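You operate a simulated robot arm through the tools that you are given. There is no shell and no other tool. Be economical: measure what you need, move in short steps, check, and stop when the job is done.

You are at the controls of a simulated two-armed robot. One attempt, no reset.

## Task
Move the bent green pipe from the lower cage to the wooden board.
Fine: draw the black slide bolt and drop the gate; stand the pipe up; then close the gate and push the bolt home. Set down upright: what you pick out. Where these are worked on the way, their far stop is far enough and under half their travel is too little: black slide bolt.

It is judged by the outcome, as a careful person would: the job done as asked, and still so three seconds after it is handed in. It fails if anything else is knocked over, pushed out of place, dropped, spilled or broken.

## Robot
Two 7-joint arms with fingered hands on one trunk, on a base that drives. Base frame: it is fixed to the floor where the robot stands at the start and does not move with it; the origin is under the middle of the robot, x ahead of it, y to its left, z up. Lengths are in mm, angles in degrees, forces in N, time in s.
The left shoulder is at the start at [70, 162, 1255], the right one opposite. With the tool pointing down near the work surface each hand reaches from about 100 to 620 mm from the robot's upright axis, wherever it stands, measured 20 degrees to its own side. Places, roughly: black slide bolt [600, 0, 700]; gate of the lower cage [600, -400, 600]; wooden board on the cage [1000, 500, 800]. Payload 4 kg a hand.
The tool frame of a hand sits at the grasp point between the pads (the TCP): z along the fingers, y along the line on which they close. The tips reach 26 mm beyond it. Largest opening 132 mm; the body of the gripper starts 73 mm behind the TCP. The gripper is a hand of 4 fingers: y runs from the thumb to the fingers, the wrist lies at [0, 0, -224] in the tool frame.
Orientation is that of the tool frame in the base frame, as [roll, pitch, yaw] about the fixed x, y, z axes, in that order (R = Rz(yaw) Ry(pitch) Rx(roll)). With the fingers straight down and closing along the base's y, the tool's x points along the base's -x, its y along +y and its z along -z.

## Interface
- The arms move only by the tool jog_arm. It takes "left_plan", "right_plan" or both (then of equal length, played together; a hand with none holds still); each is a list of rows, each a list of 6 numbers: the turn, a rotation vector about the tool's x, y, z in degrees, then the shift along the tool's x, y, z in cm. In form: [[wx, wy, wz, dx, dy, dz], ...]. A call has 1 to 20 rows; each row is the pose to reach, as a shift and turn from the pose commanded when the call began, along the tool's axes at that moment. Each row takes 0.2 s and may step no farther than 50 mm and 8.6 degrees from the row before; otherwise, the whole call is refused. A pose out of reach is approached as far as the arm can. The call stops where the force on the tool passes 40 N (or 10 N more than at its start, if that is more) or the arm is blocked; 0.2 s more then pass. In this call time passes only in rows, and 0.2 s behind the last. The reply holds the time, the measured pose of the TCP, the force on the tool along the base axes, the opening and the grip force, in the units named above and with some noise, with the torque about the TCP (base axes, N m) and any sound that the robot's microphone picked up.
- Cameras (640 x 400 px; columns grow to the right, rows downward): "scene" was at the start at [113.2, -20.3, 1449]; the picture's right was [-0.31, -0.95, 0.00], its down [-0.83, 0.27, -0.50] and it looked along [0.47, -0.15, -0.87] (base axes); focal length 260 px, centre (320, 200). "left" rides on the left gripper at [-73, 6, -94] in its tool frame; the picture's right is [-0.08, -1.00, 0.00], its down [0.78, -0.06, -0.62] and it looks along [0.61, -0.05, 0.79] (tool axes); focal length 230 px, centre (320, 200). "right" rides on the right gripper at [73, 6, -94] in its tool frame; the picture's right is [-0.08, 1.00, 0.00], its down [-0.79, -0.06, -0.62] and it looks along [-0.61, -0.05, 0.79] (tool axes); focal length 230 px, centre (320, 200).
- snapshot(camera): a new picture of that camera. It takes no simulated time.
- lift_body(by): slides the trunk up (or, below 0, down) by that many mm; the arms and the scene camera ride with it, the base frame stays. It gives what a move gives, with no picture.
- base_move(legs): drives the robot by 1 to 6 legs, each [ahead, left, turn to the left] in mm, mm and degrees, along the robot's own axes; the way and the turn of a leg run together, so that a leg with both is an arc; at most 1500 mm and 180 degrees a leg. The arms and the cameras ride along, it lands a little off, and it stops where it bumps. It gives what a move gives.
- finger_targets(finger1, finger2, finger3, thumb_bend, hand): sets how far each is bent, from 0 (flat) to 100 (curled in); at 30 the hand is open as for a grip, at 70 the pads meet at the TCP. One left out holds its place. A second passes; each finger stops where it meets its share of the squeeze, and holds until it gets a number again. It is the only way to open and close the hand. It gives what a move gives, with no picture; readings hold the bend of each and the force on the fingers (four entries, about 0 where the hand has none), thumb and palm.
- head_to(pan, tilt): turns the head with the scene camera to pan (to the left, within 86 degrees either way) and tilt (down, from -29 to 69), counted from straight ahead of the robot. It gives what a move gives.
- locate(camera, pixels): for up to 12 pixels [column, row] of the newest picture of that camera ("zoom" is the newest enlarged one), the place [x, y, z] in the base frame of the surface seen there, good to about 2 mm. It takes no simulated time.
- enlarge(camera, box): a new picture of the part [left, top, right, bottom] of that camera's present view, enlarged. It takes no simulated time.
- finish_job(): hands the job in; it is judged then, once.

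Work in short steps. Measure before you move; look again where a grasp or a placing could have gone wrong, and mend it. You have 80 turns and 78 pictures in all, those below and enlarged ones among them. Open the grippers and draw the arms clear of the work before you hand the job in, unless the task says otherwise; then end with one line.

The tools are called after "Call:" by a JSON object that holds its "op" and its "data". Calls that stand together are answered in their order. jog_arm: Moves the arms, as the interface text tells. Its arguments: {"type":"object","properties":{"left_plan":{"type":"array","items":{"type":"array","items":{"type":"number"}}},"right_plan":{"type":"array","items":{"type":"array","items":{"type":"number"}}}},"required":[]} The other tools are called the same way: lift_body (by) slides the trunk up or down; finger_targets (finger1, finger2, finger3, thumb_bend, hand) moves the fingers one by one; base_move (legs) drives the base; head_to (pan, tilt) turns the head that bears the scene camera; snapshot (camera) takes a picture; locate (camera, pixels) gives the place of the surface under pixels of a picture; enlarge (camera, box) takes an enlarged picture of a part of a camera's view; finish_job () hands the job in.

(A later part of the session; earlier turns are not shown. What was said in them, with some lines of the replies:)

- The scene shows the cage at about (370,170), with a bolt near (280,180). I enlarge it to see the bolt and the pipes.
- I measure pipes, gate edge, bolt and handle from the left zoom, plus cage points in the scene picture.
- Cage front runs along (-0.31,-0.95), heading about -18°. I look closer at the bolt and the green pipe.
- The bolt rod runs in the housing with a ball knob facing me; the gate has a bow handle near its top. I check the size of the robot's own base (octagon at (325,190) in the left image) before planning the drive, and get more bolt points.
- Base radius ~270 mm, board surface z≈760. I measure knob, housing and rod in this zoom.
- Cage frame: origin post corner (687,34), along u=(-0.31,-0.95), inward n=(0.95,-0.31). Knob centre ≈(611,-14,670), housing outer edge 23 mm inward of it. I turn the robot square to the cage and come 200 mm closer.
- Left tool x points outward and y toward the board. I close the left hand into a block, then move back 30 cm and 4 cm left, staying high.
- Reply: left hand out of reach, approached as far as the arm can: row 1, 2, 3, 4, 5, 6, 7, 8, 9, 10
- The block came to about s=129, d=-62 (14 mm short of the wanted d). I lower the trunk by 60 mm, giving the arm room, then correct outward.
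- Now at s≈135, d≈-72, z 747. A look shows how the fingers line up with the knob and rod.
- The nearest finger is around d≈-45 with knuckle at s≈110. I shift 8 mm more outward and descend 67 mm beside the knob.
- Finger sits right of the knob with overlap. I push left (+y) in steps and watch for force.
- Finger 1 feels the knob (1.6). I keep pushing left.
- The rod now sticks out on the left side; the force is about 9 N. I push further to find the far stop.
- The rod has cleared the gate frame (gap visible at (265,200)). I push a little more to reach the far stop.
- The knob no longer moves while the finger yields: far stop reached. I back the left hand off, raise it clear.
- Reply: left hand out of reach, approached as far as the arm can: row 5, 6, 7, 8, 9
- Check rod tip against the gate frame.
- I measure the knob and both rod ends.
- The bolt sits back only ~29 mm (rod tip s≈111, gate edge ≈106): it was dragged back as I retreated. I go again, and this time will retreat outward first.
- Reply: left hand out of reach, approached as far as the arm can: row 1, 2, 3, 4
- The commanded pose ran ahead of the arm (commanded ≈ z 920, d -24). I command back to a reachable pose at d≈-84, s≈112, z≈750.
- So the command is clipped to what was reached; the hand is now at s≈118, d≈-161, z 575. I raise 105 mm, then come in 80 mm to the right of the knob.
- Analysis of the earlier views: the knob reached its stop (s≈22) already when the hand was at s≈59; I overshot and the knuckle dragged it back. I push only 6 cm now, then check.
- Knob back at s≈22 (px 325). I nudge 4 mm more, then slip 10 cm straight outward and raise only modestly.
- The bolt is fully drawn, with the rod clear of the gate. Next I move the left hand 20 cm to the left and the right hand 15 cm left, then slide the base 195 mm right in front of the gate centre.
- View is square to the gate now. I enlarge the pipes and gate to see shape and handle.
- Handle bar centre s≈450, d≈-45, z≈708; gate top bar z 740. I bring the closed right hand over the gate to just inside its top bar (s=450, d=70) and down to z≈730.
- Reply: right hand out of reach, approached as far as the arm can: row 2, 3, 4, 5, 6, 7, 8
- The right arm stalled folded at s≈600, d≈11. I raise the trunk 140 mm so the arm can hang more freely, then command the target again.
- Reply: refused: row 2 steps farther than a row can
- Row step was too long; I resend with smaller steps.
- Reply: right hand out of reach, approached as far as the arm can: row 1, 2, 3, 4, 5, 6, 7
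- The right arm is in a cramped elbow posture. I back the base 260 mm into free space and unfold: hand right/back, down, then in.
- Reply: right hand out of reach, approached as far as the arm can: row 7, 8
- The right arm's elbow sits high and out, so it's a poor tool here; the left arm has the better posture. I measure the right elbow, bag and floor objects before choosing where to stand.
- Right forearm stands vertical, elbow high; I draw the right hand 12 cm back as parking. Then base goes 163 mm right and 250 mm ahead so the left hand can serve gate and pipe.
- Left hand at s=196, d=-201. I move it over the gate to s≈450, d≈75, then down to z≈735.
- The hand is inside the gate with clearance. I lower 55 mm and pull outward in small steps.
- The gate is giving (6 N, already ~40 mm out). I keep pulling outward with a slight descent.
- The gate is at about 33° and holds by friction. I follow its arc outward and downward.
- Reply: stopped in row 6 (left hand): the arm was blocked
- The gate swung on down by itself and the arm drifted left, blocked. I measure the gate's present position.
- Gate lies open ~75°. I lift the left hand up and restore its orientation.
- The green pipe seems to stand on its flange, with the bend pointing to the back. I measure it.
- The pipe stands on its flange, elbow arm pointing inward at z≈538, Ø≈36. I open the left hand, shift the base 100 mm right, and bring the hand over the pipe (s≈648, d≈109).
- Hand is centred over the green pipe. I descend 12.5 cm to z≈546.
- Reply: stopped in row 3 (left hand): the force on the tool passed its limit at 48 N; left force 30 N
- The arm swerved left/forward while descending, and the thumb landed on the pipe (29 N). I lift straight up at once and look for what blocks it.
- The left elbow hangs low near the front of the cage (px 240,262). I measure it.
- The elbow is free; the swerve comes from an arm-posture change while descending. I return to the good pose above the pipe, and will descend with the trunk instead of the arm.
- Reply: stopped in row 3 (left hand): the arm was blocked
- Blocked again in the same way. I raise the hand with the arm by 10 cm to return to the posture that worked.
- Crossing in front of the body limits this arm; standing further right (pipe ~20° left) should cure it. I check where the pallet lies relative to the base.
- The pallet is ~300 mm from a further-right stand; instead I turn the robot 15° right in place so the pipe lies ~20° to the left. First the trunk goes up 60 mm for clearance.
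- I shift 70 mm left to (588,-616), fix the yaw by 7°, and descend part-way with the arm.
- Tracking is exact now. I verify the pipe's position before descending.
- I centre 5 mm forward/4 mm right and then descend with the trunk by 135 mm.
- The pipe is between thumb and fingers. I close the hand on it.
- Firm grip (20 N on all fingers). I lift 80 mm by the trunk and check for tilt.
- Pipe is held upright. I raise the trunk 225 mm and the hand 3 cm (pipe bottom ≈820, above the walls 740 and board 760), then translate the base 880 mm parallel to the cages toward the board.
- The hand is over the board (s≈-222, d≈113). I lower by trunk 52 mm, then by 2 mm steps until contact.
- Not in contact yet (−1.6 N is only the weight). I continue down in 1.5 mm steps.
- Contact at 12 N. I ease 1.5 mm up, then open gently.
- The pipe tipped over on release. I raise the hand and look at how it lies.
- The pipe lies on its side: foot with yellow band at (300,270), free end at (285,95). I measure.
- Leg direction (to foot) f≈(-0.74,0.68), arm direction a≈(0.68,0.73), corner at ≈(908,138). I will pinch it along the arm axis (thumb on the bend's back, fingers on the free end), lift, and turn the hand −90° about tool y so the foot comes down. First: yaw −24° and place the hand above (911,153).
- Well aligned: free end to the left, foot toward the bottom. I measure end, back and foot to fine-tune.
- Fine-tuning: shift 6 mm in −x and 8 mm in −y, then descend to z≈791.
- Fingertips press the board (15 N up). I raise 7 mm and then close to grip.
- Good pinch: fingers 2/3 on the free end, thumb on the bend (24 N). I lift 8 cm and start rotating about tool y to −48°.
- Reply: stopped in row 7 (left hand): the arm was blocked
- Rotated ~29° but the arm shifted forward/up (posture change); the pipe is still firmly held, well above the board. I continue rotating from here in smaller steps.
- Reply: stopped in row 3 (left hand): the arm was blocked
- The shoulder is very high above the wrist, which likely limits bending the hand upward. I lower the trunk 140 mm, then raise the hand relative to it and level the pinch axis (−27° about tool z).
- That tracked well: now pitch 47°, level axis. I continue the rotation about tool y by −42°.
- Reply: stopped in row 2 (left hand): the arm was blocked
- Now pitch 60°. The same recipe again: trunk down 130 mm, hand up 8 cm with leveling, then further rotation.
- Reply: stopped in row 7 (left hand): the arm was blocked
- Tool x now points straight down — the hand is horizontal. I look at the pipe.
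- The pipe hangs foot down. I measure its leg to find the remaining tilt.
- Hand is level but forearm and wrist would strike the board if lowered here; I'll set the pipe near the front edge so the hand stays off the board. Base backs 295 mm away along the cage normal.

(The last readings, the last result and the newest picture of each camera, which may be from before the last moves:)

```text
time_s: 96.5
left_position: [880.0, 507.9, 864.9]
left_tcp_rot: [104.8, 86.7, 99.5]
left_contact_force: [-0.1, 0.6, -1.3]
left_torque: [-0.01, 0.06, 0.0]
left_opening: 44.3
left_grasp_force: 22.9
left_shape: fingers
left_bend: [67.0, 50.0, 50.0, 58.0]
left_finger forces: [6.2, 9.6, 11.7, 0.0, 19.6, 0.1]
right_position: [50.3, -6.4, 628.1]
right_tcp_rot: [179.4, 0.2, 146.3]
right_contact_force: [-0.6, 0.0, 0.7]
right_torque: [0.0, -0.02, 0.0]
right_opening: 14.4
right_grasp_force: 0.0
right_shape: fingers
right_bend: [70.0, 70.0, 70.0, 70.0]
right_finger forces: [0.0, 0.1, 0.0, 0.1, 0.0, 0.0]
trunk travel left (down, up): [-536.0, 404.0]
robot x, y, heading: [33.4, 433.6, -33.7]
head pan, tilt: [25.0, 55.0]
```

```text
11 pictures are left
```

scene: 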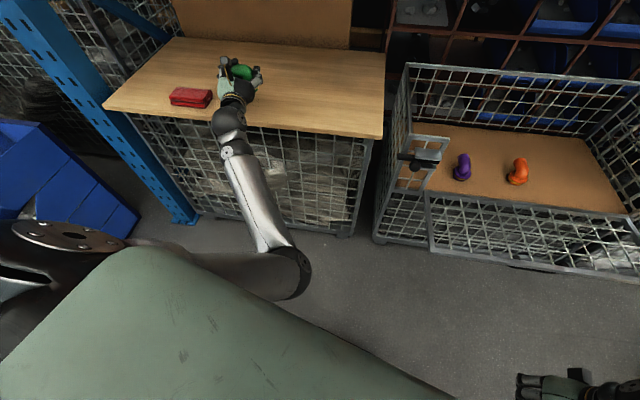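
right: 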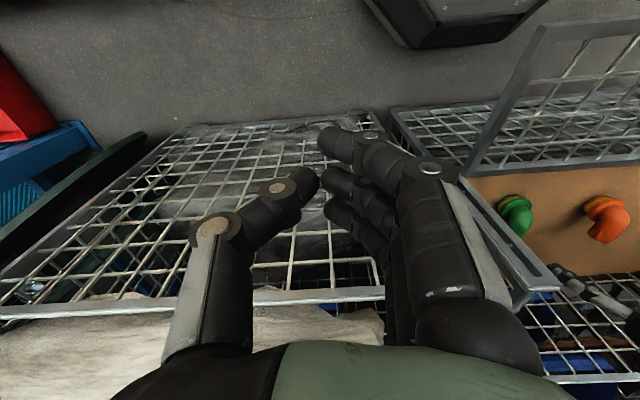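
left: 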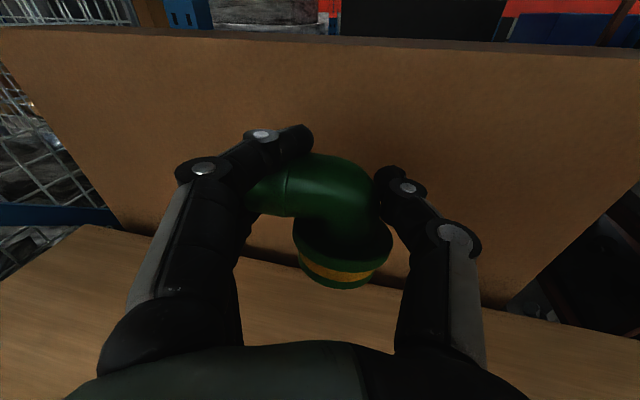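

The pipe is ~58 mm in from the front edge, hand body off the board. I shift 60 mm right to gain distance from the red object, then lower.

Call:
{"op": "base_move", "data": {"legs": [[16, -58, 0]]}}

Call:
{"op": "lift_body", "data": {"by": -40}}

Call:
{"op": "lift_body", "data": {"by": -8}}

Call:
{"op": "snapshot", "data": {"camera": "left"}}

```text
time_s: 97.4
left_position: [861.0, 450.1, 864.2]
left_tcp_rot: [104.6, 86.6, 99.3]
left_contact_force: [-0.1, -0.1, 0.0]
left_torque: [0.01, 0.03, 0.03]
left_opening: 44.5
left_grasp_force: 23.4
left_shape: fingers
left_bend: [67.0, 50.0, 50.0, 58.0]
left_finger forces: [6.1, 9.5, 11.6, 0.0, 19.7, 0.1]
right_position: [31.5, -63.1, 627.7]
right_tcp_rot: [179.5, 0.2, 146.2]
right_contact_force: [0.7, 0.2, 0.7]
right_torque: [0.04, -0.02, 0.0]
right_opening: 14.4
right_grasp_force: 0.2
right_shape: fingers
right_bend: [70.0, 70.0, 70.0, 70.0]
right_finger forces: [0.1, 0.0, 0.0, 0.0, 0.0, 0.0]
trunk travel left (down, up): [-536.0, 404.0]
robot x, y, heading: [13.1, 379.5, -33.6]
head pan, tilt: [25.0, 55.0]
```

```text
time_s: 98.2
left_position: [860.3, 452.7, 825.6]
left_tcp_rot: [104.3, 86.8, 99.1]
left_contact_force: [1.6, 0.0, -0.8]
left_torque: [-0.02, 0.0, 0.03]
left_opening: 44.3
left_grasp_force: 23.3
left_shape: fingers
left_bend: [67.0, 50.0, 50.0, 58.0]
left_finger forces: [6.1, 9.6, 11.5, 0.0, 19.6, 0.1]
right_position: [30.5, -62.4, 588.9]
right_tcp_rot: [179.5, 0.2, 146.3]
right_contact_force: [0.3, -0.2, -0.4]
right_torque: [0.01, -0.01, -0.03]
right_opening: 14.3
right_grasp_force: 0.1
right_shape: fingers
right_bend: [70.0, 70.0, 70.0, 70.0]
right_finger forces: [0.0, 0.0, 0.0, 0.0, 0.0, 0.0]
trunk travel left (down, up): [-496.0, 444.0]
robot x, y, heading: [11.3, 376.0, -33.6]
head pan, tilt: [25.0, 55.0]
```

```text
time_s: 98.8
left_position: [860.8, 452.3, 819.4]
left_tcp_rot: [101.8, 86.7, 96.8]
left_contact_force: [0.7, 0.9, 5.3]
left_torque: [-0.08, -0.07, -0.01]
left_opening: 44.2
left_grasp_force: 23.9
left_shape: fingers
left_bend: [67.0, 50.0, 50.0, 58.0]
left_finger forces: [7.3, 9.6, 11.7, 0.1, 19.2, 0.0]
right_position: [32.0, -62.4, 580.2]
right_tcp_rot: [179.4, 0.2, 146.5]
right_contact_force: [-0.2, 0.3, -0.6]
right_torque: [0.0, 0.0, 0.0]
right_opening: 14.6
right_grasp_force: 0.1
right_shape: fingers
right_bend: [70.0, 70.0, 70.0, 70.0]
right_finger forces: [0.0, 0.1, 0.1, 0.0, 0.1, 0.1]
trunk travel left (down, up): [-488.0, 452.0]
robot x, y, heading: [13.5, 377.9, -33.5]
head pan, tilt: [25.0, 55.0]
```

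```text
10 pictures are left
```

left: 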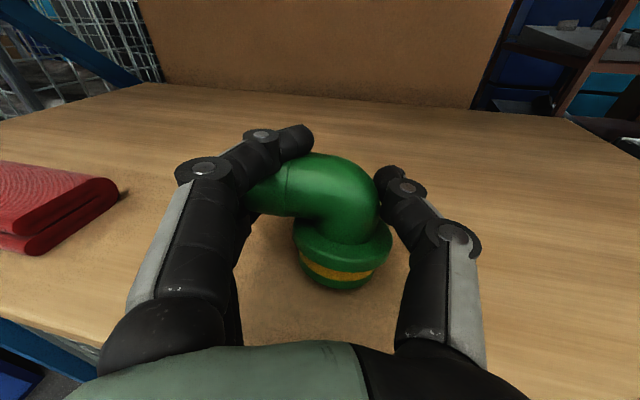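

Foot touches (5 N). I press 4 mm further to help it level in the pinch, and check.

Call:
{"op": "lift_body", "data": {"by": -4}}

Call:
{"op": "locate", "data": {"camera": "left", "pixels": [[340, 240], [340, 262], [300, 250], [388, 240], [345, 288], [320, 284]]}}

```text
time_s: 99.3
left_position: [860.1, 451.8, 818.0]
left_tcp_rot: [97.1, 86.7, 92.0]
left_contact_force: [-0.6, 2.9, 15.6]
left_torque: [-0.27, -0.23, 0.04]
left_opening: 44.2
left_grasp_force: 25.4
left_shape: fingers
left_bend: [67.0, 49.0, 50.0, 58.0]
left_finger forces: [10.4, 10.0, 12.1, 0.0, 18.1, 0.0]
right_position: [29.4, -62.0, 576.5]
right_tcp_rot: [179.6, 0.4, 146.3]
right_contact_force: [-0.1, 0.5, 0.0]
right_torque: [0.02, 0.05, -0.01]
right_opening: 14.2
right_grasp_force: 0.1
right_shape: fingers
right_bend: [70.0, 70.0, 70.0, 70.0]
right_finger forces: [0.0, 0.0, 0.0, 0.0, 0.1, 0.1]
trunk travel left (down, up): [-484.0, 456.0]
robot x, y, heading: [13.4, 375.3, -33.6]
head pan, tilt: [25.0, 55.0]
```

```text
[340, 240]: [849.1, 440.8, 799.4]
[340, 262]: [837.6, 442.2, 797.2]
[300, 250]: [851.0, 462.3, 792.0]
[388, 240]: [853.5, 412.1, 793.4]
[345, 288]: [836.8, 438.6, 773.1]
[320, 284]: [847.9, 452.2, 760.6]
```

Foot contact is at its far edge with ~15° tilt left. Moving the pivot ~9 mm back while pressing should level it; I do this with the base, then press slightly.

Call:
{"op": "base_move", "data": {"legs": [[-9, -2, 0]]}}

Call:
{"op": "lift_body", "data": {"by": -3}}

Call:
{"op": "snapshot", "data": {"camera": "left"}}

Call:
{"op": "locate", "data": {"camera": "left", "pixels": [[340, 240], [340, 262], [300, 250], [388, 240], [345, 285], [340, 280]]}}

```text
time_s: 100.1
left_position: [852.8, 454.9, 814.2]
left_tcp_rot: [105.1, 86.7, 99.8]
left_contact_force: [-0.8, -0.2, 6.2]
left_torque: [-0.23, -0.07, -0.02]
left_opening: 41.0
left_grasp_force: 27.4
left_shape: fingers
left_bend: [68.0, 49.0, 49.0, 59.0]
left_finger forces: [9.6, 9.1, 13.8, 0.1, 21.5, 0.0]
right_position: [22.0, -59.6, 576.5]
right_tcp_rot: [179.5, 0.2, 146.3]
right_contact_force: [0.4, -0.3, 0.0]
right_torque: [0.06, 0.01, 0.02]
right_opening: 14.3
right_grasp_force: 0.1
right_shape: fingers
right_bend: [70.0, 70.0, 70.0, 70.0]
right_finger forces: [0.0, 0.0, 0.0, 0.1, 0.0, 0.0]
trunk travel left (down, up): [-484.0, 456.0]
robot x, y, heading: [5.5, 381.2, -33.6]
head pan, tilt: [25.0, 55.0]
```

```text
time_s: 100.6
left_position: [851.4, 454.5, 814.0]
left_tcp_rot: [100.3, 86.8, 95.1]
left_contact_force: [-1.5, 0.1, 9.9]
left_torque: [-0.33, -0.1, -0.05]
left_opening: 40.9
left_grasp_force: 27.0
left_shape: fingers
left_bend: [68.0, 49.0, 49.0, 59.0]
left_finger forces: [10.5, 9.4, 13.5, 0.1, 21.2, 0.1]
right_position: [20.8, -58.2, 572.9]
right_tcp_rot: [179.5, 0.2, 146.3]
right_contact_force: [0.5, -0.5, 0.0]
right_torque: [0.01, 0.02, -0.01]
right_opening: 14.2
right_grasp_force: 0.1
right_shape: fingers
right_bend: [70.0, 70.0, 70.0, 70.0]
right_finger forces: [0.1, 0.1, 0.0, 0.0, 0.0, 0.0]
trunk travel left (down, up): [-481.0, 459.0]
robot x, y, heading: [-1.4, 376.3, -33.9]
head pan, tilt: [25.0, 55.0]
```

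```text
9 pictures are left
```

left: 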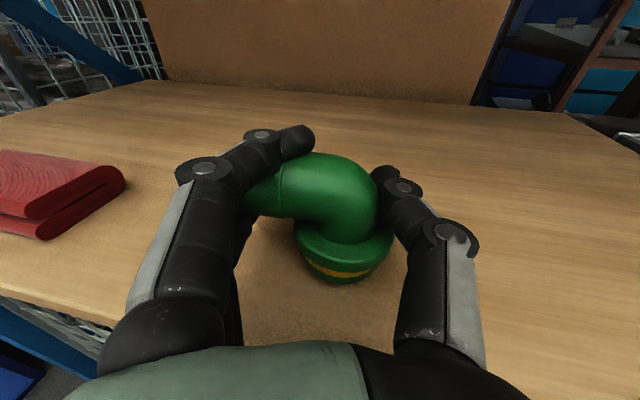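

```text
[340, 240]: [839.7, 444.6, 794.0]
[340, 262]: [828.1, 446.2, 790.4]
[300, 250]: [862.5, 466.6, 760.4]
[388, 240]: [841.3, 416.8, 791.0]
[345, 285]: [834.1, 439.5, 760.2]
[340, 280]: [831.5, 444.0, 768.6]
```

The flange is level now (790/791 mm). I ease 2 mm, free finger 1 first, then open the others gently together.

Call:
{"op": "lift_body", "data": {"by": 2}}

Call:
{"op": "finger_targets", "data": {"hand": "left", "finger1": 35}}

Call:
{"op": "finger_targets", "data": {"hand": "left", "finger2": 45, "finger3": 45, "thumb_bend": 55}}

Call:
{"op": "finger_targets", "data": {"hand": "left", "finger1": 30, "finger2": 30, "finger3": 30, "thumb_bend": 30}}

Call:
{"op": "snapshot", "data": {"camera": "left"}}

```text
time_s: 101.1
left_position: [852.1, 454.8, 814.0]
left_tcp_rot: [104.0, 86.7, 98.9]
left_contact_force: [-0.6, -0.7, 8.0]
left_torque: [-0.21, -0.11, -0.01]
left_opening: 41.2
left_grasp_force: 27.5
left_shape: fingers
left_bend: [68.0, 49.0, 49.0, 59.0]
left_finger forces: [10.2, 9.3, 13.4, 0.1, 21.0, 0.1]
right_position: [21.1, -59.8, 574.0]
right_tcp_rot: [179.5, 0.2, 146.3]
right_contact_force: [0.5, 0.0, 0.2]
right_torque: [0.02, -0.03, 0.0]
right_opening: 14.6
right_grasp_force: 0.1
right_shape: fingers
right_bend: [70.0, 70.0, 70.0, 70.0]
right_finger forces: [0.0, 0.1, 0.0, 0.0, 0.0, 0.0]
trunk travel left (down, up): [-483.0, 457.0]
robot x, y, heading: [9.2, 378.5, -33.5]
head pan, tilt: [25.0, 55.0]
```

```text
time_s: 102.1
left_position: [851.6, 454.3, 813.8]
left_tcp_rot: [104.7, 86.6, 99.5]
left_contact_force: [-1.8, -2.4, 6.1]
left_torque: [-0.36, -0.05, -0.05]
left_opening: 90.0
left_grasp_force: 20.7
left_shape: fingers
left_bend: [35.0, 49.0, 49.0, 60.0]
left_finger forces: [0.1, 9.6, 10.7, 0.0, 21.3, 0.0]
right_position: [21.8, -59.1, 575.3]
right_tcp_rot: [179.7, 0.2, 146.2]
right_contact_force: [-0.2, -0.3, 1.0]
right_torque: [0.03, -0.02, -0.01]
right_opening: 14.3
right_grasp_force: 0.0
right_shape: fingers
right_bend: [70.0, 70.0, 70.0, 70.0]
right_finger forces: [0.0, 0.2, 0.0, 0.0, 0.0, 0.0]
trunk travel left (down, up): [-483.0, 457.0]
robot x, y, heading: [3.5, 381.2, -34.0]
head pan, tilt: [25.0, 55.0]
```

```text
time_s: 103.1
left_position: [851.6, 454.9, 811.9]
left_tcp_rot: [106.7, 86.5, 101.5]
left_contact_force: [1.3, 0.4, -1.9]
left_torque: [0.0, 0.01, -0.01]
left_opening: 88.7
left_grasp_force: 1.2
left_shape: fingers
left_bend: [35.0, 44.0, 45.0, 55.0]
left_finger forces: [0.1, 1.0, 0.0, 0.0, 1.2, 0.0]
right_position: [22.6, -59.4, 574.8]
right_tcp_rot: [179.5, 0.1, 146.3]
right_contact_force: [-0.1, 0.0, 0.0]
right_torque: [0.03, 0.01, -0.03]
right_opening: 14.3
right_grasp_force: 0.0
right_shape: fingers
right_bend: [70.0, 70.0, 70.0, 70.0]
right_finger forces: [0.0, 0.0, 0.1, 0.0, 0.0, 0.0]
trunk travel left (down, up): [-483.0, 457.0]
robot x, y, heading: [8.1, 380.9, -33.5]
head pan, tilt: [25.0, 55.0]
```

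```text
time_s: 104.1
left_position: [851.9, 454.5, 812.2]
left_tcp_rot: [106.1, 86.5, 100.9]
left_contact_force: [-0.6, -0.2, 0.6]
left_torque: [0.0, -0.01, 0.0]
left_opening: 135.6
left_grasp_force: 0.1
left_shape: fingers
left_bend: [30.0, 30.0, 30.0, 30.0]
left_finger forces: [0.1, 0.0, 0.0, 0.1, 0.0, 0.1]
right_position: [22.5, -60.0, 574.7]
right_tcp_rot: [179.6, 0.1, 146.2]
right_contact_force: [-0.5, 0.2, -0.4]
right_torque: [0.02, -0.02, 0.02]
right_opening: 14.3
right_grasp_force: 0.0
right_shape: fingers
right_bend: [70.0, 70.0, 70.0, 70.0]
right_finger forces: [0.0, 0.0, 0.0, 0.0, 0.0, 0.0]
trunk travel left (down, up): [-483.0, 457.0]
robot x, y, heading: [3.1, 383.8, -33.6]
head pan, tilt: [25.0, 55.0]
```

```text
8 pictures are left
```

left: 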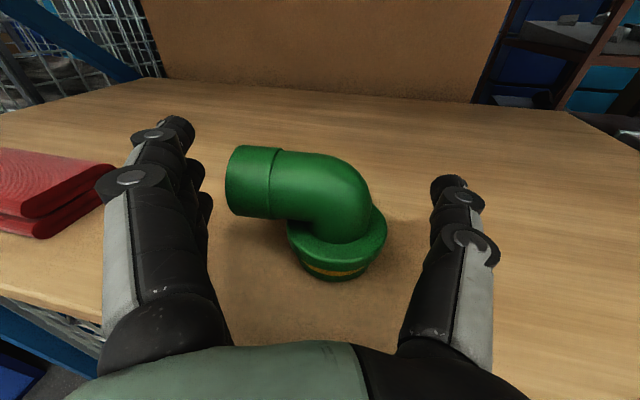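

The pipe stands upright on the board, free of the hand. I withdraw along the fingers, back off, and slide right to the gate (s≈250, d≈-300), making a fist.

Call:
{"op": "base_move", "data": {"legs": [[-132, -70, 0], [-174, -49, 0], [181, -643, 0]]}}

Call:
{"op": "finger_targets", "data": {"hand": "left", "finger1": 70, "finger2": 70, "finger3": 70, "thumb_bend": 70}}

Call:
{"op": "head_to", "data": {"pan": 15, "tilt": 35}}

Call:
{"op": "snapshot", "data": {"camera": "scene"}}

```text
time_s: 109.9
left_position: [328.4, -115.7, 812.3]
left_tcp_rot: [106.1, 86.6, 100.0]
left_contact_force: [0.0, -0.4, -0.6]
left_torque: [0.01, 0.01, 0.02]
left_opening: 136.2
left_grasp_force: 0.0
left_shape: fingers
left_bend: [30.0, 30.0, 30.0, 30.0]
left_finger forces: [0.1, 0.0, 0.0, 0.1, 0.1, 0.0]
right_position: [-509.8, -621.8, 575.7]
right_tcp_rot: [179.5, 0.1, 145.7]
right_contact_force: [-0.1, -0.9, -0.1]
right_torque: [0.08, 0.03, 0.03]
right_opening: 14.0
right_grasp_force: 0.0
right_shape: fingers
right_bend: [70.0, 70.0, 70.0, 70.0]
right_finger forces: [0.0, 0.0, 0.1, 0.0, 0.0, 0.1]
trunk travel left (down, up): [-483.0, 457.0]
robot x, y, heading: [-518.5, -182.2, -34.1]
head pan, tilt: [25.0, 55.0]
```

```text
time_s: 110.9
left_position: [328.8, -114.8, 812.3]
left_tcp_rot: [105.7, 86.7, 99.9]
left_contact_force: [0.6, 0.0, 0.7]
left_torque: [0.02, 0.02, 0.01]
left_opening: 14.5
left_grasp_force: 0.1
left_shape: fingers
left_bend: [70.0, 70.0, 70.0, 70.0]
left_finger forces: [0.0, 0.1, 0.0, 0.1, 0.0, 0.1]
right_position: [-507.6, -620.8, 576.0]
right_tcp_rot: [179.4, 0.1, 145.7]
right_contact_force: [0.4, -0.3, 0.3]
right_torque: [0.03, -0.02, -0.01]
right_opening: 14.1
right_grasp_force: 0.1
right_shape: fingers
right_bend: [70.0, 70.0, 70.0, 70.0]
right_finger forces: [0.1, 0.0, 0.1, 0.0, 0.1, 0.0]
trunk travel left (down, up): [-483.0, 457.0]
robot x, y, heading: [-521.0, -177.8, -34.1]
head pan, tilt: [25.0, 55.0]
```

```text
time_s: 111.7
left_position: [328.4, -115.8, 810.5]
left_tcp_rot: [105.9, 86.5, 100.1]
left_contact_force: [0.3, 0.4, 0.3]
left_torque: [0.01, -0.03, 0.0]
left_opening: 14.5
left_grasp_force: 0.0
left_shape: fingers
left_bend: [70.0, 70.0, 70.0, 70.0]
left_finger forces: [0.1, 0.1, 0.0, 0.0, 0.0, 0.0]
right_position: [-508.7, -620.9, 574.3]
right_tcp_rot: [179.5, 0.3, 145.7]
right_contact_force: [0.3, 0.1, 0.6]
right_torque: [0.01, 0.01, 0.02]
right_opening: 14.2
right_grasp_force: 0.1
right_shape: fingers
right_bend: [70.0, 70.0, 70.0, 70.0]
right_finger forces: [0.0, 0.1, 0.0, 0.0, 0.0, 0.0]
trunk travel left (down, up): [-483.0, 457.0]
robot x, y, heading: [-519.9, -176.8, -34.3]
head pan, tilt: [15.0, 35.0]
```

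```text
7 pictures are left
```

scene: 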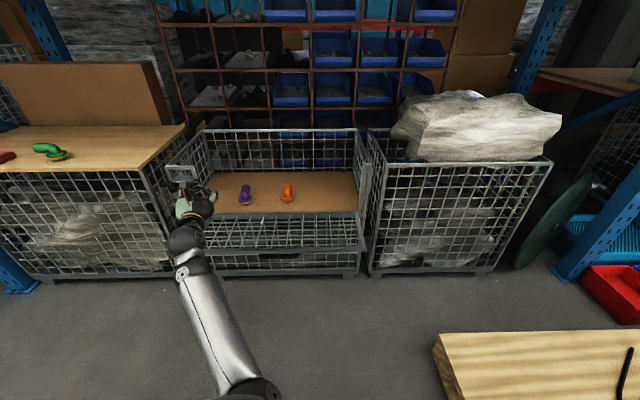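

The pipe stands on the board and the open gate is in view. I measure gate edge, handle, left elbow.

Call:
{"op": "locate", "data": {"camera": "scene", "pixels": [[280, 250], [340, 250], [300, 212], [358, 248], [320, 232], [280, 257], [235, 250], [240, 380], [215, 320], [364, 275], [47, 147], [356, 212]]}}

```text
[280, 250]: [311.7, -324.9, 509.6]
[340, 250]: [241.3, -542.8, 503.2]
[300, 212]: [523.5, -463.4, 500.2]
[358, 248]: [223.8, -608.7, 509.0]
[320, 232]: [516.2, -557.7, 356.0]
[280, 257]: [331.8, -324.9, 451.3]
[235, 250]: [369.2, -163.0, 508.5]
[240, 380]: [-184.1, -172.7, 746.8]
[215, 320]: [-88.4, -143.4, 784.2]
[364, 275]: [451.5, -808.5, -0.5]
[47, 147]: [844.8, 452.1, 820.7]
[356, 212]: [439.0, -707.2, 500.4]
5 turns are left
```

Gate lies level (outer edge z 509, d≈-246). With few turns left I batch: align the closed fist under the gate's left side bar (s≈121), lower under it, advance, lift, then push it upright — all with base and trunk only.

Call:
{"op": "base_move", "data": {"legs": [[-35, 122, 0]]}}

Call:
{"op": "lift_body", "data": {"by": -381}}

Call:
{"op": "base_move", "data": {"legs": [[114, 33, 0]]}}

Call:
{"op": "lift_body", "data": {"by": 157}}

Call:
{"op": "base_move", "data": {"legs": [[48, 14, 0], [48, 14, 0], [46, 13, 0]]}}

Call:
{"op": "snapshot", "data": {"camera": "scene"}}

```text
time_s: 113.0
left_position: [366.7, 3.7, 811.8]
left_tcp_rot: [106.5, 86.7, 100.6]
left_contact_force: [-0.2, 0.5, 0.0]
left_torque: [-0.05, 0.01, 0.01]
left_opening: 14.5
left_grasp_force: 0.1
left_shape: fingers
left_bend: [70.0, 70.0, 70.0, 70.0]
left_finger forces: [0.1, 0.0, 0.1, 0.1, 0.0, 0.1]
right_position: [-468.5, -500.4, 575.3]
right_tcp_rot: [179.6, 0.2, 145.7]
right_contact_force: [0.3, 0.9, 0.2]
right_torque: [0.0, 0.0, 0.0]
right_opening: 14.3
right_grasp_force: 0.0
right_shape: fingers
right_bend: [70.0, 70.0, 70.0, 70.0]
right_finger forces: [0.1, 0.0, 0.1, 0.0, 0.1, 0.0]
trunk travel left (down, up): [-483.0, 457.0]
robot x, y, heading: [-486.7, -62.4, -34.3]
head pan, tilt: [15.0, 35.0]
```

```text
time_s: 116.7
left_position: [366.1, 3.3, 430.1]
left_tcp_rot: [105.8, 86.6, 99.8]
left_contact_force: [-0.1, 0.5, 0.1]
left_torque: [0.01, 0.01, -0.01]
left_opening: 14.2
left_grasp_force: 0.0
left_shape: fingers
left_bend: [70.0, 70.0, 70.0, 70.0]
left_finger forces: [0.1, 0.0, 0.0, 0.0, 0.0, 0.0]
right_position: [-469.1, -500.5, 193.5]
right_tcp_rot: [179.5, 0.2, 145.8]
right_contact_force: [1.5, -0.2, 0.5]
right_torque: [-0.01, -0.04, -0.01]
right_opening: 14.2
right_grasp_force: 0.0
right_shape: fingers
right_bend: [70.0, 70.0, 70.0, 70.0]
right_finger forces: [0.0, 0.0, 0.0, 0.1, 0.0, 0.0]
trunk travel left (down, up): [-102.0, 838.0]
robot x, y, heading: [-479.7, -62.3, -34.5]
head pan, tilt: [15.0, 35.0]
```

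```text
time_s: 117.9
left_position: [479.6, -34.6, 431.0]
left_tcp_rot: [105.9, 86.7, 100.0]
left_contact_force: [-0.7, -0.8, -0.6]
left_torque: [0.03, 0.0, -0.01]
left_opening: 14.3
left_grasp_force: 0.1
left_shape: fingers
left_bend: [70.0, 70.0, 70.0, 70.0]
left_finger forces: [0.0, 0.1, 0.1, 0.0, 0.0, 0.0]
right_position: [-356.7, -539.2, 194.1]
right_tcp_rot: [179.5, 0.1, 145.7]
right_contact_force: [-0.6, -0.6, -0.3]
right_torque: [-0.01, 0.03, 0.03]
right_opening: 14.5
right_grasp_force: 0.1
right_shape: fingers
right_bend: [70.0, 70.0, 70.0, 70.0]
right_finger forces: [0.0, 0.0, 0.0, 0.1, 0.0, 0.0]
trunk travel left (down, up): [-102.0, 838.0]
robot x, y, heading: [-365.9, -99.4, -34.2]
head pan, tilt: [15.0, 35.0]
```

```text
time_s: 119.7
left_position: [479.5, -34.2, 587.1]
left_tcp_rot: [104.8, 86.6, 98.9]
left_contact_force: [-6.2, 3.5, -12.4]
left_torque: [-0.06, 0.13, 0.08]
left_opening: 12.9
left_grasp_force: 5.9
left_shape: fingers
left_bend: [71.0, 70.0, 70.0, 70.0]
left_finger forces: [13.0, 0.1, 0.1, 0.0, 0.0, 0.0]
right_position: [-356.5, -538.1, 350.7]
right_tcp_rot: [179.6, 0.2, 145.5]
right_contact_force: [0.5, -0.4, -0.2]
right_torque: [0.03, 0.03, -0.02]
right_opening: 14.6
right_grasp_force: 0.0
right_shape: fingers
right_bend: [70.0, 70.0, 70.0, 70.0]
right_finger forces: [0.1, 0.1, 0.0, 0.1, 0.0, 0.1]
trunk travel left (down, up): [-259.0, 681.0]
robot x, y, heading: [-368.8, -101.9, -34.4]
head pan, tilt: [15.0, 35.0]
```

```text
time_s: 121.8
left_position: [618.4, -77.8, 592.4]
left_tcp_rot: [99.5, 86.6, 93.8]
left_contact_force: [-7.3, 1.6, -0.7]
left_torque: [0.02, -0.04, -0.02]
left_opening: 11.5
left_grasp_force: 3.7
left_shape: fingers
left_bend: [70.0, 69.0, 70.0, 72.0]
left_finger forces: [0.1, 0.0, 0.0, 0.1, 8.0, 0.0]
right_position: [-215.5, -585.4, 350.9]
right_tcp_rot: [179.5, 0.1, 145.7]
right_contact_force: [0.5, 0.5, 0.3]
right_torque: [0.03, -0.01, -0.01]
right_opening: 13.9
right_grasp_force: 0.1
right_shape: fingers
right_bend: [70.0, 70.0, 70.0, 70.0]
right_finger forces: [0.0, 0.0, 0.1, 0.0, 0.1, 0.0]
trunk travel left (down, up): [-259.0, 681.0]
robot x, y, heading: [-231.5, -142.7, -34.4]
head pan, tilt: [15.0, 35.0]
stopped in leg 3: the force on the tool passed its limit at 53 N (the readings are from after the stop); the commanded pose is now the measured one
```

```text
6 pictures are left
4 turns are left
```

scene: 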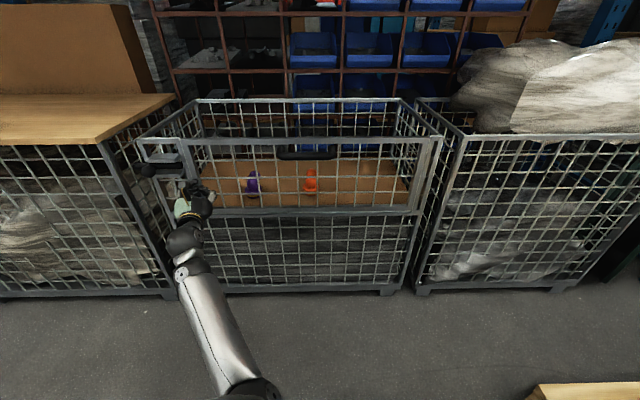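

The gate is upright and closed (stopped at 53 N against the frame). Now the bolt in one batch: back off, go left of the knob, raise to z 670, advance until tips at d≈-45, push right 112 mm, retreat and look.

Call:
{"op": "base_move", "data": {"legs": [[-77, -22, 0], [-52, 180, 0]]}}

Call:
{"op": "lift_body", "data": {"by": 78}}

Call:
{"op": "base_move", "data": {"legs": [[39, 11, 0]]}}

Call:
{"op": "base_move", "data": {"legs": [[14, -50, 0], [8, -29, 0], [8, -29, 0]]}}

Call:
{"op": "enlarge", "data": {"camera": "scene", "box": [100, 90, 340, 240]}}

Call:
{"op": "base_move", "data": {"legs": [[-125, -36, 0]]}}

Call:
{"op": "enlarge", "data": {"camera": "scene", "box": [130, 100, 290, 200]}}

Call:
{"op": "locate", "data": {"camera": "scene", "pixels": [[160, 150], [180, 150], [200, 150], [220, 150], [180, 165], [200, 165]]}}

```text
time_s: 124.0
left_position: [604.8, 128.6, 590.9]
left_tcp_rot: [99.9, 86.6, 94.4]
left_contact_force: [0.1, 0.2, 1.2]
left_torque: [0.01, -0.01, -0.05]
left_opening: 13.5
left_grasp_force: 0.0
left_shape: fingers
left_bend: [70.0, 70.0, 70.0, 70.0]
left_finger forces: [0.0, 0.0, 0.0, 0.1, 0.1, 0.0]
right_position: [-230.4, -379.1, 350.9]
right_tcp_rot: [179.4, 0.2, 145.9]
right_contact_force: [0.1, 0.0, 0.3]
right_torque: [0.0, -0.02, -0.04]
right_opening: 14.3
right_grasp_force: 0.2
right_shape: fingers
right_bend: [70.0, 70.0, 70.0, 70.0]
right_finger forces: [0.0, 0.0, 0.0, 0.0, 0.0, 0.0]
trunk travel left (down, up): [-259.0, 681.0]
robot x, y, heading: [-239.5, 62.2, -34.1]
head pan, tilt: [15.0, 35.0]
```

```text
time_s: 125.2
left_position: [605.3, 128.6, 668.4]
left_tcp_rot: [100.0, 86.6, 94.5]
left_contact_force: [0.5, -0.3, -0.1]
left_torque: [-0.01, -0.01, 0.01]
left_opening: 13.7
left_grasp_force: 0.0
left_shape: fingers
left_bend: [70.0, 70.0, 70.0, 70.0]
left_finger forces: [0.0, 0.0, 0.1, 0.1, 0.0, 0.0]
right_position: [-229.5, -377.8, 429.1]
right_tcp_rot: [179.5, 0.2, 145.8]
right_contact_force: [0.5, 0.5, 0.0]
right_torque: [0.0, -0.01, 0.0]
right_opening: 14.2
right_grasp_force: 0.0
right_shape: fingers
right_bend: [70.0, 70.0, 70.0, 70.0]
right_finger forces: [0.0, 0.1, 0.0, 0.1, 0.0, 0.0]
trunk travel left (down, up): [-337.0, 603.0]
robot x, y, heading: [-240.4, 64.5, -34.0]
head pan, tilt: [15.0, 35.0]
```

```text
time_s: 126.0
left_position: [643.4, 115.6, 668.3]
left_tcp_rot: [100.6, 86.6, 95.1]
left_contact_force: [-0.1, -0.9, 0.7]
left_torque: [0.02, -0.02, 0.04]
left_opening: 13.7
left_grasp_force: 0.0
left_shape: fingers
left_bend: [70.0, 70.0, 70.0, 70.0]
left_finger forces: [0.1, 0.0, 0.0, 0.0, 0.1, 0.0]
right_position: [-190.6, -392.2, 429.1]
right_tcp_rot: [179.4, 0.1, 145.7]
right_contact_force: [0.2, -0.1, 0.0]
right_torque: [-0.02, 0.02, -0.01]
right_opening: 14.5
right_grasp_force: 0.1
right_shape: fingers
right_bend: [70.0, 70.0, 70.0, 70.0]
right_finger forces: [0.0, 0.0, 0.0, 0.0, 0.0, 0.0]
trunk travel left (down, up): [-337.0, 603.0]
robot x, y, heading: [-199.6, 45.9, -34.2]
head pan, tilt: [15.0, 35.0]
```

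```text
time_s: 127.8
left_position: [606.7, 12.9, 670.0]
left_tcp_rot: [99.5, 86.8, 94.1]
left_contact_force: [-29.1, 22.1, -2.1]
left_torque: [0.03, 0.0, -0.23]
left_opening: 10.2
left_grasp_force: 21.4
left_shape: fingers
left_bend: [70.0, 66.0, 70.0, 81.0]
left_finger forces: [0.0, 0.0, 0.0, 0.0, 42.2, 0.0]
right_position: [-228.6, -498.6, 429.1]
right_tcp_rot: [179.5, 0.4, 145.8]
right_contact_force: [-0.2, -0.2, 0.1]
right_torque: [0.02, -0.01, 0.01]
right_opening: 14.4
right_grasp_force: 0.1
right_shape: fingers
right_bend: [70.0, 70.0, 70.0, 70.0]
right_finger forces: [0.0, 0.0, 0.0, 0.0, 0.1, 0.0]
trunk travel left (down, up): [-337.0, 603.0]
robot x, y, heading: [-241.0, -56.9, -34.3]
head pan, tilt: [15.0, 35.0]
```

```text
2.67 times, centred on (220, 165) of scene
```

zoom: 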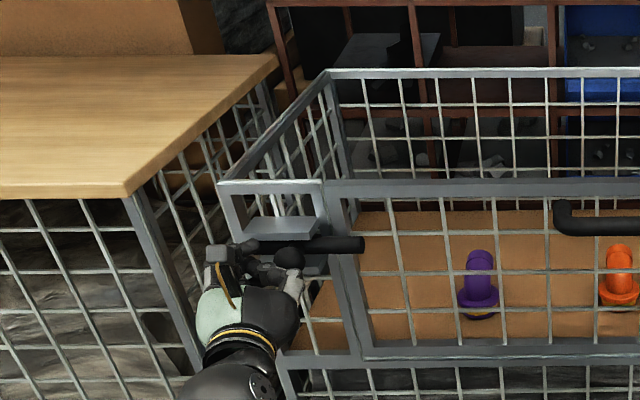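

```text
time_s: 129.1
left_position: [482.1, 49.8, 668.1]
left_tcp_rot: [100.5, 86.7, 95.0]
left_contact_force: [-0.4, 0.2, -0.4]
left_torque: [-0.02, -0.01, 0.02]
left_opening: 13.7
left_grasp_force: 0.0
left_shape: fingers
left_bend: [70.0, 70.0, 70.0, 70.0]
left_finger forces: [0.1, 0.0, 0.0, 0.0, 0.1, 0.0]
right_position: [-353.1, -457.7, 429.7]
right_tcp_rot: [179.4, 0.3, 145.6]
right_contact_force: [-0.1, 0.3, 0.4]
right_torque: [-0.02, -0.05, 0.01]
right_opening: 14.4
right_grasp_force: 0.1
right_shape: fingers
right_bend: [70.0, 70.0, 70.0, 70.0]
right_finger forces: [0.0, 0.0, 0.0, 0.0, 0.0, 0.0]
trunk travel left (down, up): [-337.0, 603.0]
robot x, y, heading: [-363.9, -14.9, -34.4]
head pan, tilt: [15.0, 35.0]
```

```text
4.00 times, centred on (210, 150) of scene
```

zoom: 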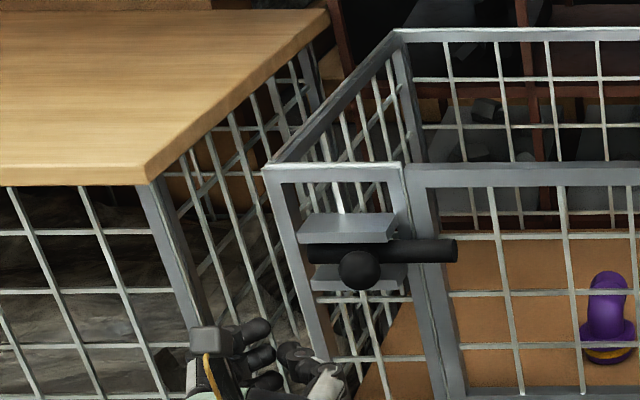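

```text
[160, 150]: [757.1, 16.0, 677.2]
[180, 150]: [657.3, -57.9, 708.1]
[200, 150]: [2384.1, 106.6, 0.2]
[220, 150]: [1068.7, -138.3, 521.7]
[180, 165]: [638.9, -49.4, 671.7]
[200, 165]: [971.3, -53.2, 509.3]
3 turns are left
```

The bolt rod reaches across the gate bar again. I measure its tip and the knob, open both hands, back away and look at the pipe and the whole scene.

Call:
{"op": "locate", "data": {"camera": "zoom", "pixels": [[450, 248], [360, 268], [440, 245], [430, 200], [412, 200], [600, 180]]}}

Call:
{"op": "base_move", "data": {"legs": [[-120, -34, 0]]}}

Call:
{"op": "finger_targets", "data": {"hand": "left", "finger1": 30, "finger2": 30, "finger3": 30, "thumb_bend": 30}}

Call:
{"op": "finger_targets", "data": {"hand": "right", "finger1": 30, "finger2": 30, "finger3": 30, "thumb_bend": 30}}

Call:
{"op": "head_to", "data": {"pan": 30, "tilt": 25}}

Call:
{"op": "snapshot", "data": {"camera": "scene"}}

```text
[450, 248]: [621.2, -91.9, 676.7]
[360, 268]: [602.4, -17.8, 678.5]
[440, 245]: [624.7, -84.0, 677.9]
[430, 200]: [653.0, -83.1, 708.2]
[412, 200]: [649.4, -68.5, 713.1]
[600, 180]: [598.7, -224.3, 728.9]
```

```text
time_s: 130.4
left_position: [367.3, 88.5, 667.4]
left_tcp_rot: [100.4, 86.7, 95.0]
left_contact_force: [0.7, 0.4, -0.2]
left_torque: [0.0, 0.0, 0.01]
left_opening: 13.6
left_grasp_force: 0.0
left_shape: fingers
left_bend: [70.0, 70.0, 70.0, 70.0]
left_finger forces: [0.0, 0.0, 0.0, 0.1, 0.0, 0.1]
right_position: [-469.1, -419.0, 430.3]
right_tcp_rot: [179.5, 0.2, 145.5]
right_contact_force: [-0.6, -0.5, 0.7]
right_torque: [0.02, -0.01, 0.02]
right_opening: 14.1
right_grasp_force: 0.0
right_shape: fingers
right_bend: [70.0, 70.0, 70.0, 70.0]
right_finger forces: [0.0, 0.1, 0.1, 0.0, 0.0, 0.1]
trunk travel left (down, up): [-337.0, 603.0]
robot x, y, heading: [-478.4, 22.5, -34.4]
head pan, tilt: [15.0, 35.0]
```

```text
time_s: 131.4
left_position: [367.5, 87.7, 668.4]
left_tcp_rot: [101.2, 86.6, 95.8]
left_contact_force: [0.9, 0.4, 0.5]
left_torque: [0.01, -0.02, -0.02]
left_opening: 135.6
left_grasp_force: 0.1
left_shape: fingers
left_bend: [30.0, 30.0, 30.0, 30.0]
left_finger forces: [0.0, 0.0, 0.0, 0.0, 0.0, 0.0]
right_position: [-468.9, -420.9, 428.6]
right_tcp_rot: [179.5, 0.2, 145.6]
right_contact_force: [0.5, -0.2, 0.2]
right_torque: [0.0, 0.05, -0.01]
right_opening: 14.3
right_grasp_force: 0.0
right_shape: fingers
right_bend: [70.0, 70.0, 70.0, 70.0]
right_finger forces: [0.0, 0.1, 0.0, 0.1, 0.0, 0.0]
trunk travel left (down, up): [-337.0, 603.0]
robot x, y, heading: [-478.2, 20.3, -34.6]
head pan, tilt: [15.0, 35.0]
```

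```text
time_s: 132.4
left_position: [367.7, 88.6, 667.2]
left_tcp_rot: [101.2, 86.6, 95.8]
left_contact_force: [-0.3, 0.3, 0.6]
left_torque: [0.0, -0.05, 0.01]
left_opening: 135.6
left_grasp_force: 0.0
left_shape: fingers
left_bend: [30.0, 30.0, 30.0, 30.0]
left_finger forces: [0.0, 0.1, 0.1, 0.0, 0.1, 0.0]
right_position: [-469.4, -420.0, 429.8]
right_tcp_rot: [179.5, 0.1, 145.6]
right_contact_force: [1.0, 0.3, -0.3]
right_torque: [0.01, 0.01, 0.01]
right_opening: 135.8
right_grasp_force: 0.0
right_shape: fingers
right_bend: [30.0, 30.0, 30.0, 30.0]
right_finger forces: [0.1, 0.1, 0.0, 0.1, 0.1, 0.0]
trunk travel left (down, up): [-337.0, 603.0]
robot x, y, heading: [-477.3, 19.0, -34.2]
head pan, tilt: [15.0, 35.0]
```

```text
time_s: 133.2
left_position: [367.5, 88.0, 668.2]
left_tcp_rot: [101.2, 86.7, 95.6]
left_contact_force: [-0.5, 0.2, -0.7]
left_torque: [0.01, 0.02, 0.01]
left_opening: 135.6
left_grasp_force: 0.1
left_shape: fingers
left_bend: [30.0, 30.0, 30.0, 30.0]
left_finger forces: [0.0, 0.1, 0.1, 0.1, 0.1, 0.1]
right_position: [-467.8, -419.9, 428.7]
right_tcp_rot: [179.5, 0.3, 145.6]
right_contact_force: [-0.1, 0.1, -0.3]
right_torque: [-0.03, 0.0, 0.01]
right_opening: 135.8
right_grasp_force: 0.1
right_shape: fingers
right_bend: [30.0, 30.0, 30.0, 30.0]
right_finger forces: [0.0, 0.1, 0.0, 0.1, 0.0, 0.0]
trunk travel left (down, up): [-337.0, 603.0]
robot x, y, heading: [-479.7, 18.7, -34.4]
head pan, tilt: [30.0, 25.0]
```

```text
3 pictures are left
2 turns are left
```

scene: 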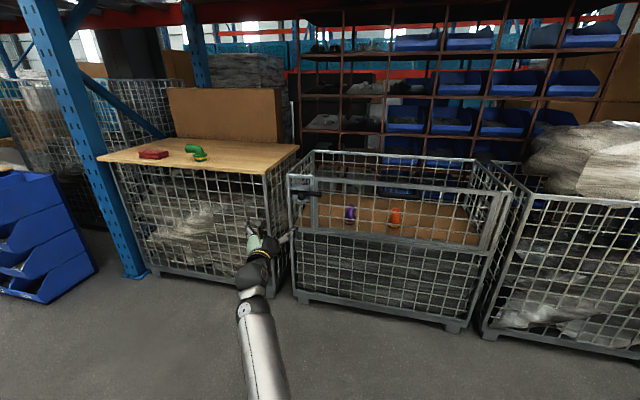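

The rod tip reads s≈140, the same as at the start, so the bolt is home. The gate face is flush at d≈-4, the pipe stands upright on the board at about (197,152), and both hands are open and clear. I hand the job in.

Call:
{"op": "finish_job", "data": {}}

```text
The job is handed in.
```

The green pipe is standing upright on the wooden board, the gate is closed and the bolt is back home. The pipe tipped onto its side when I first set it down, and I picked it up and stood it again before handing in.
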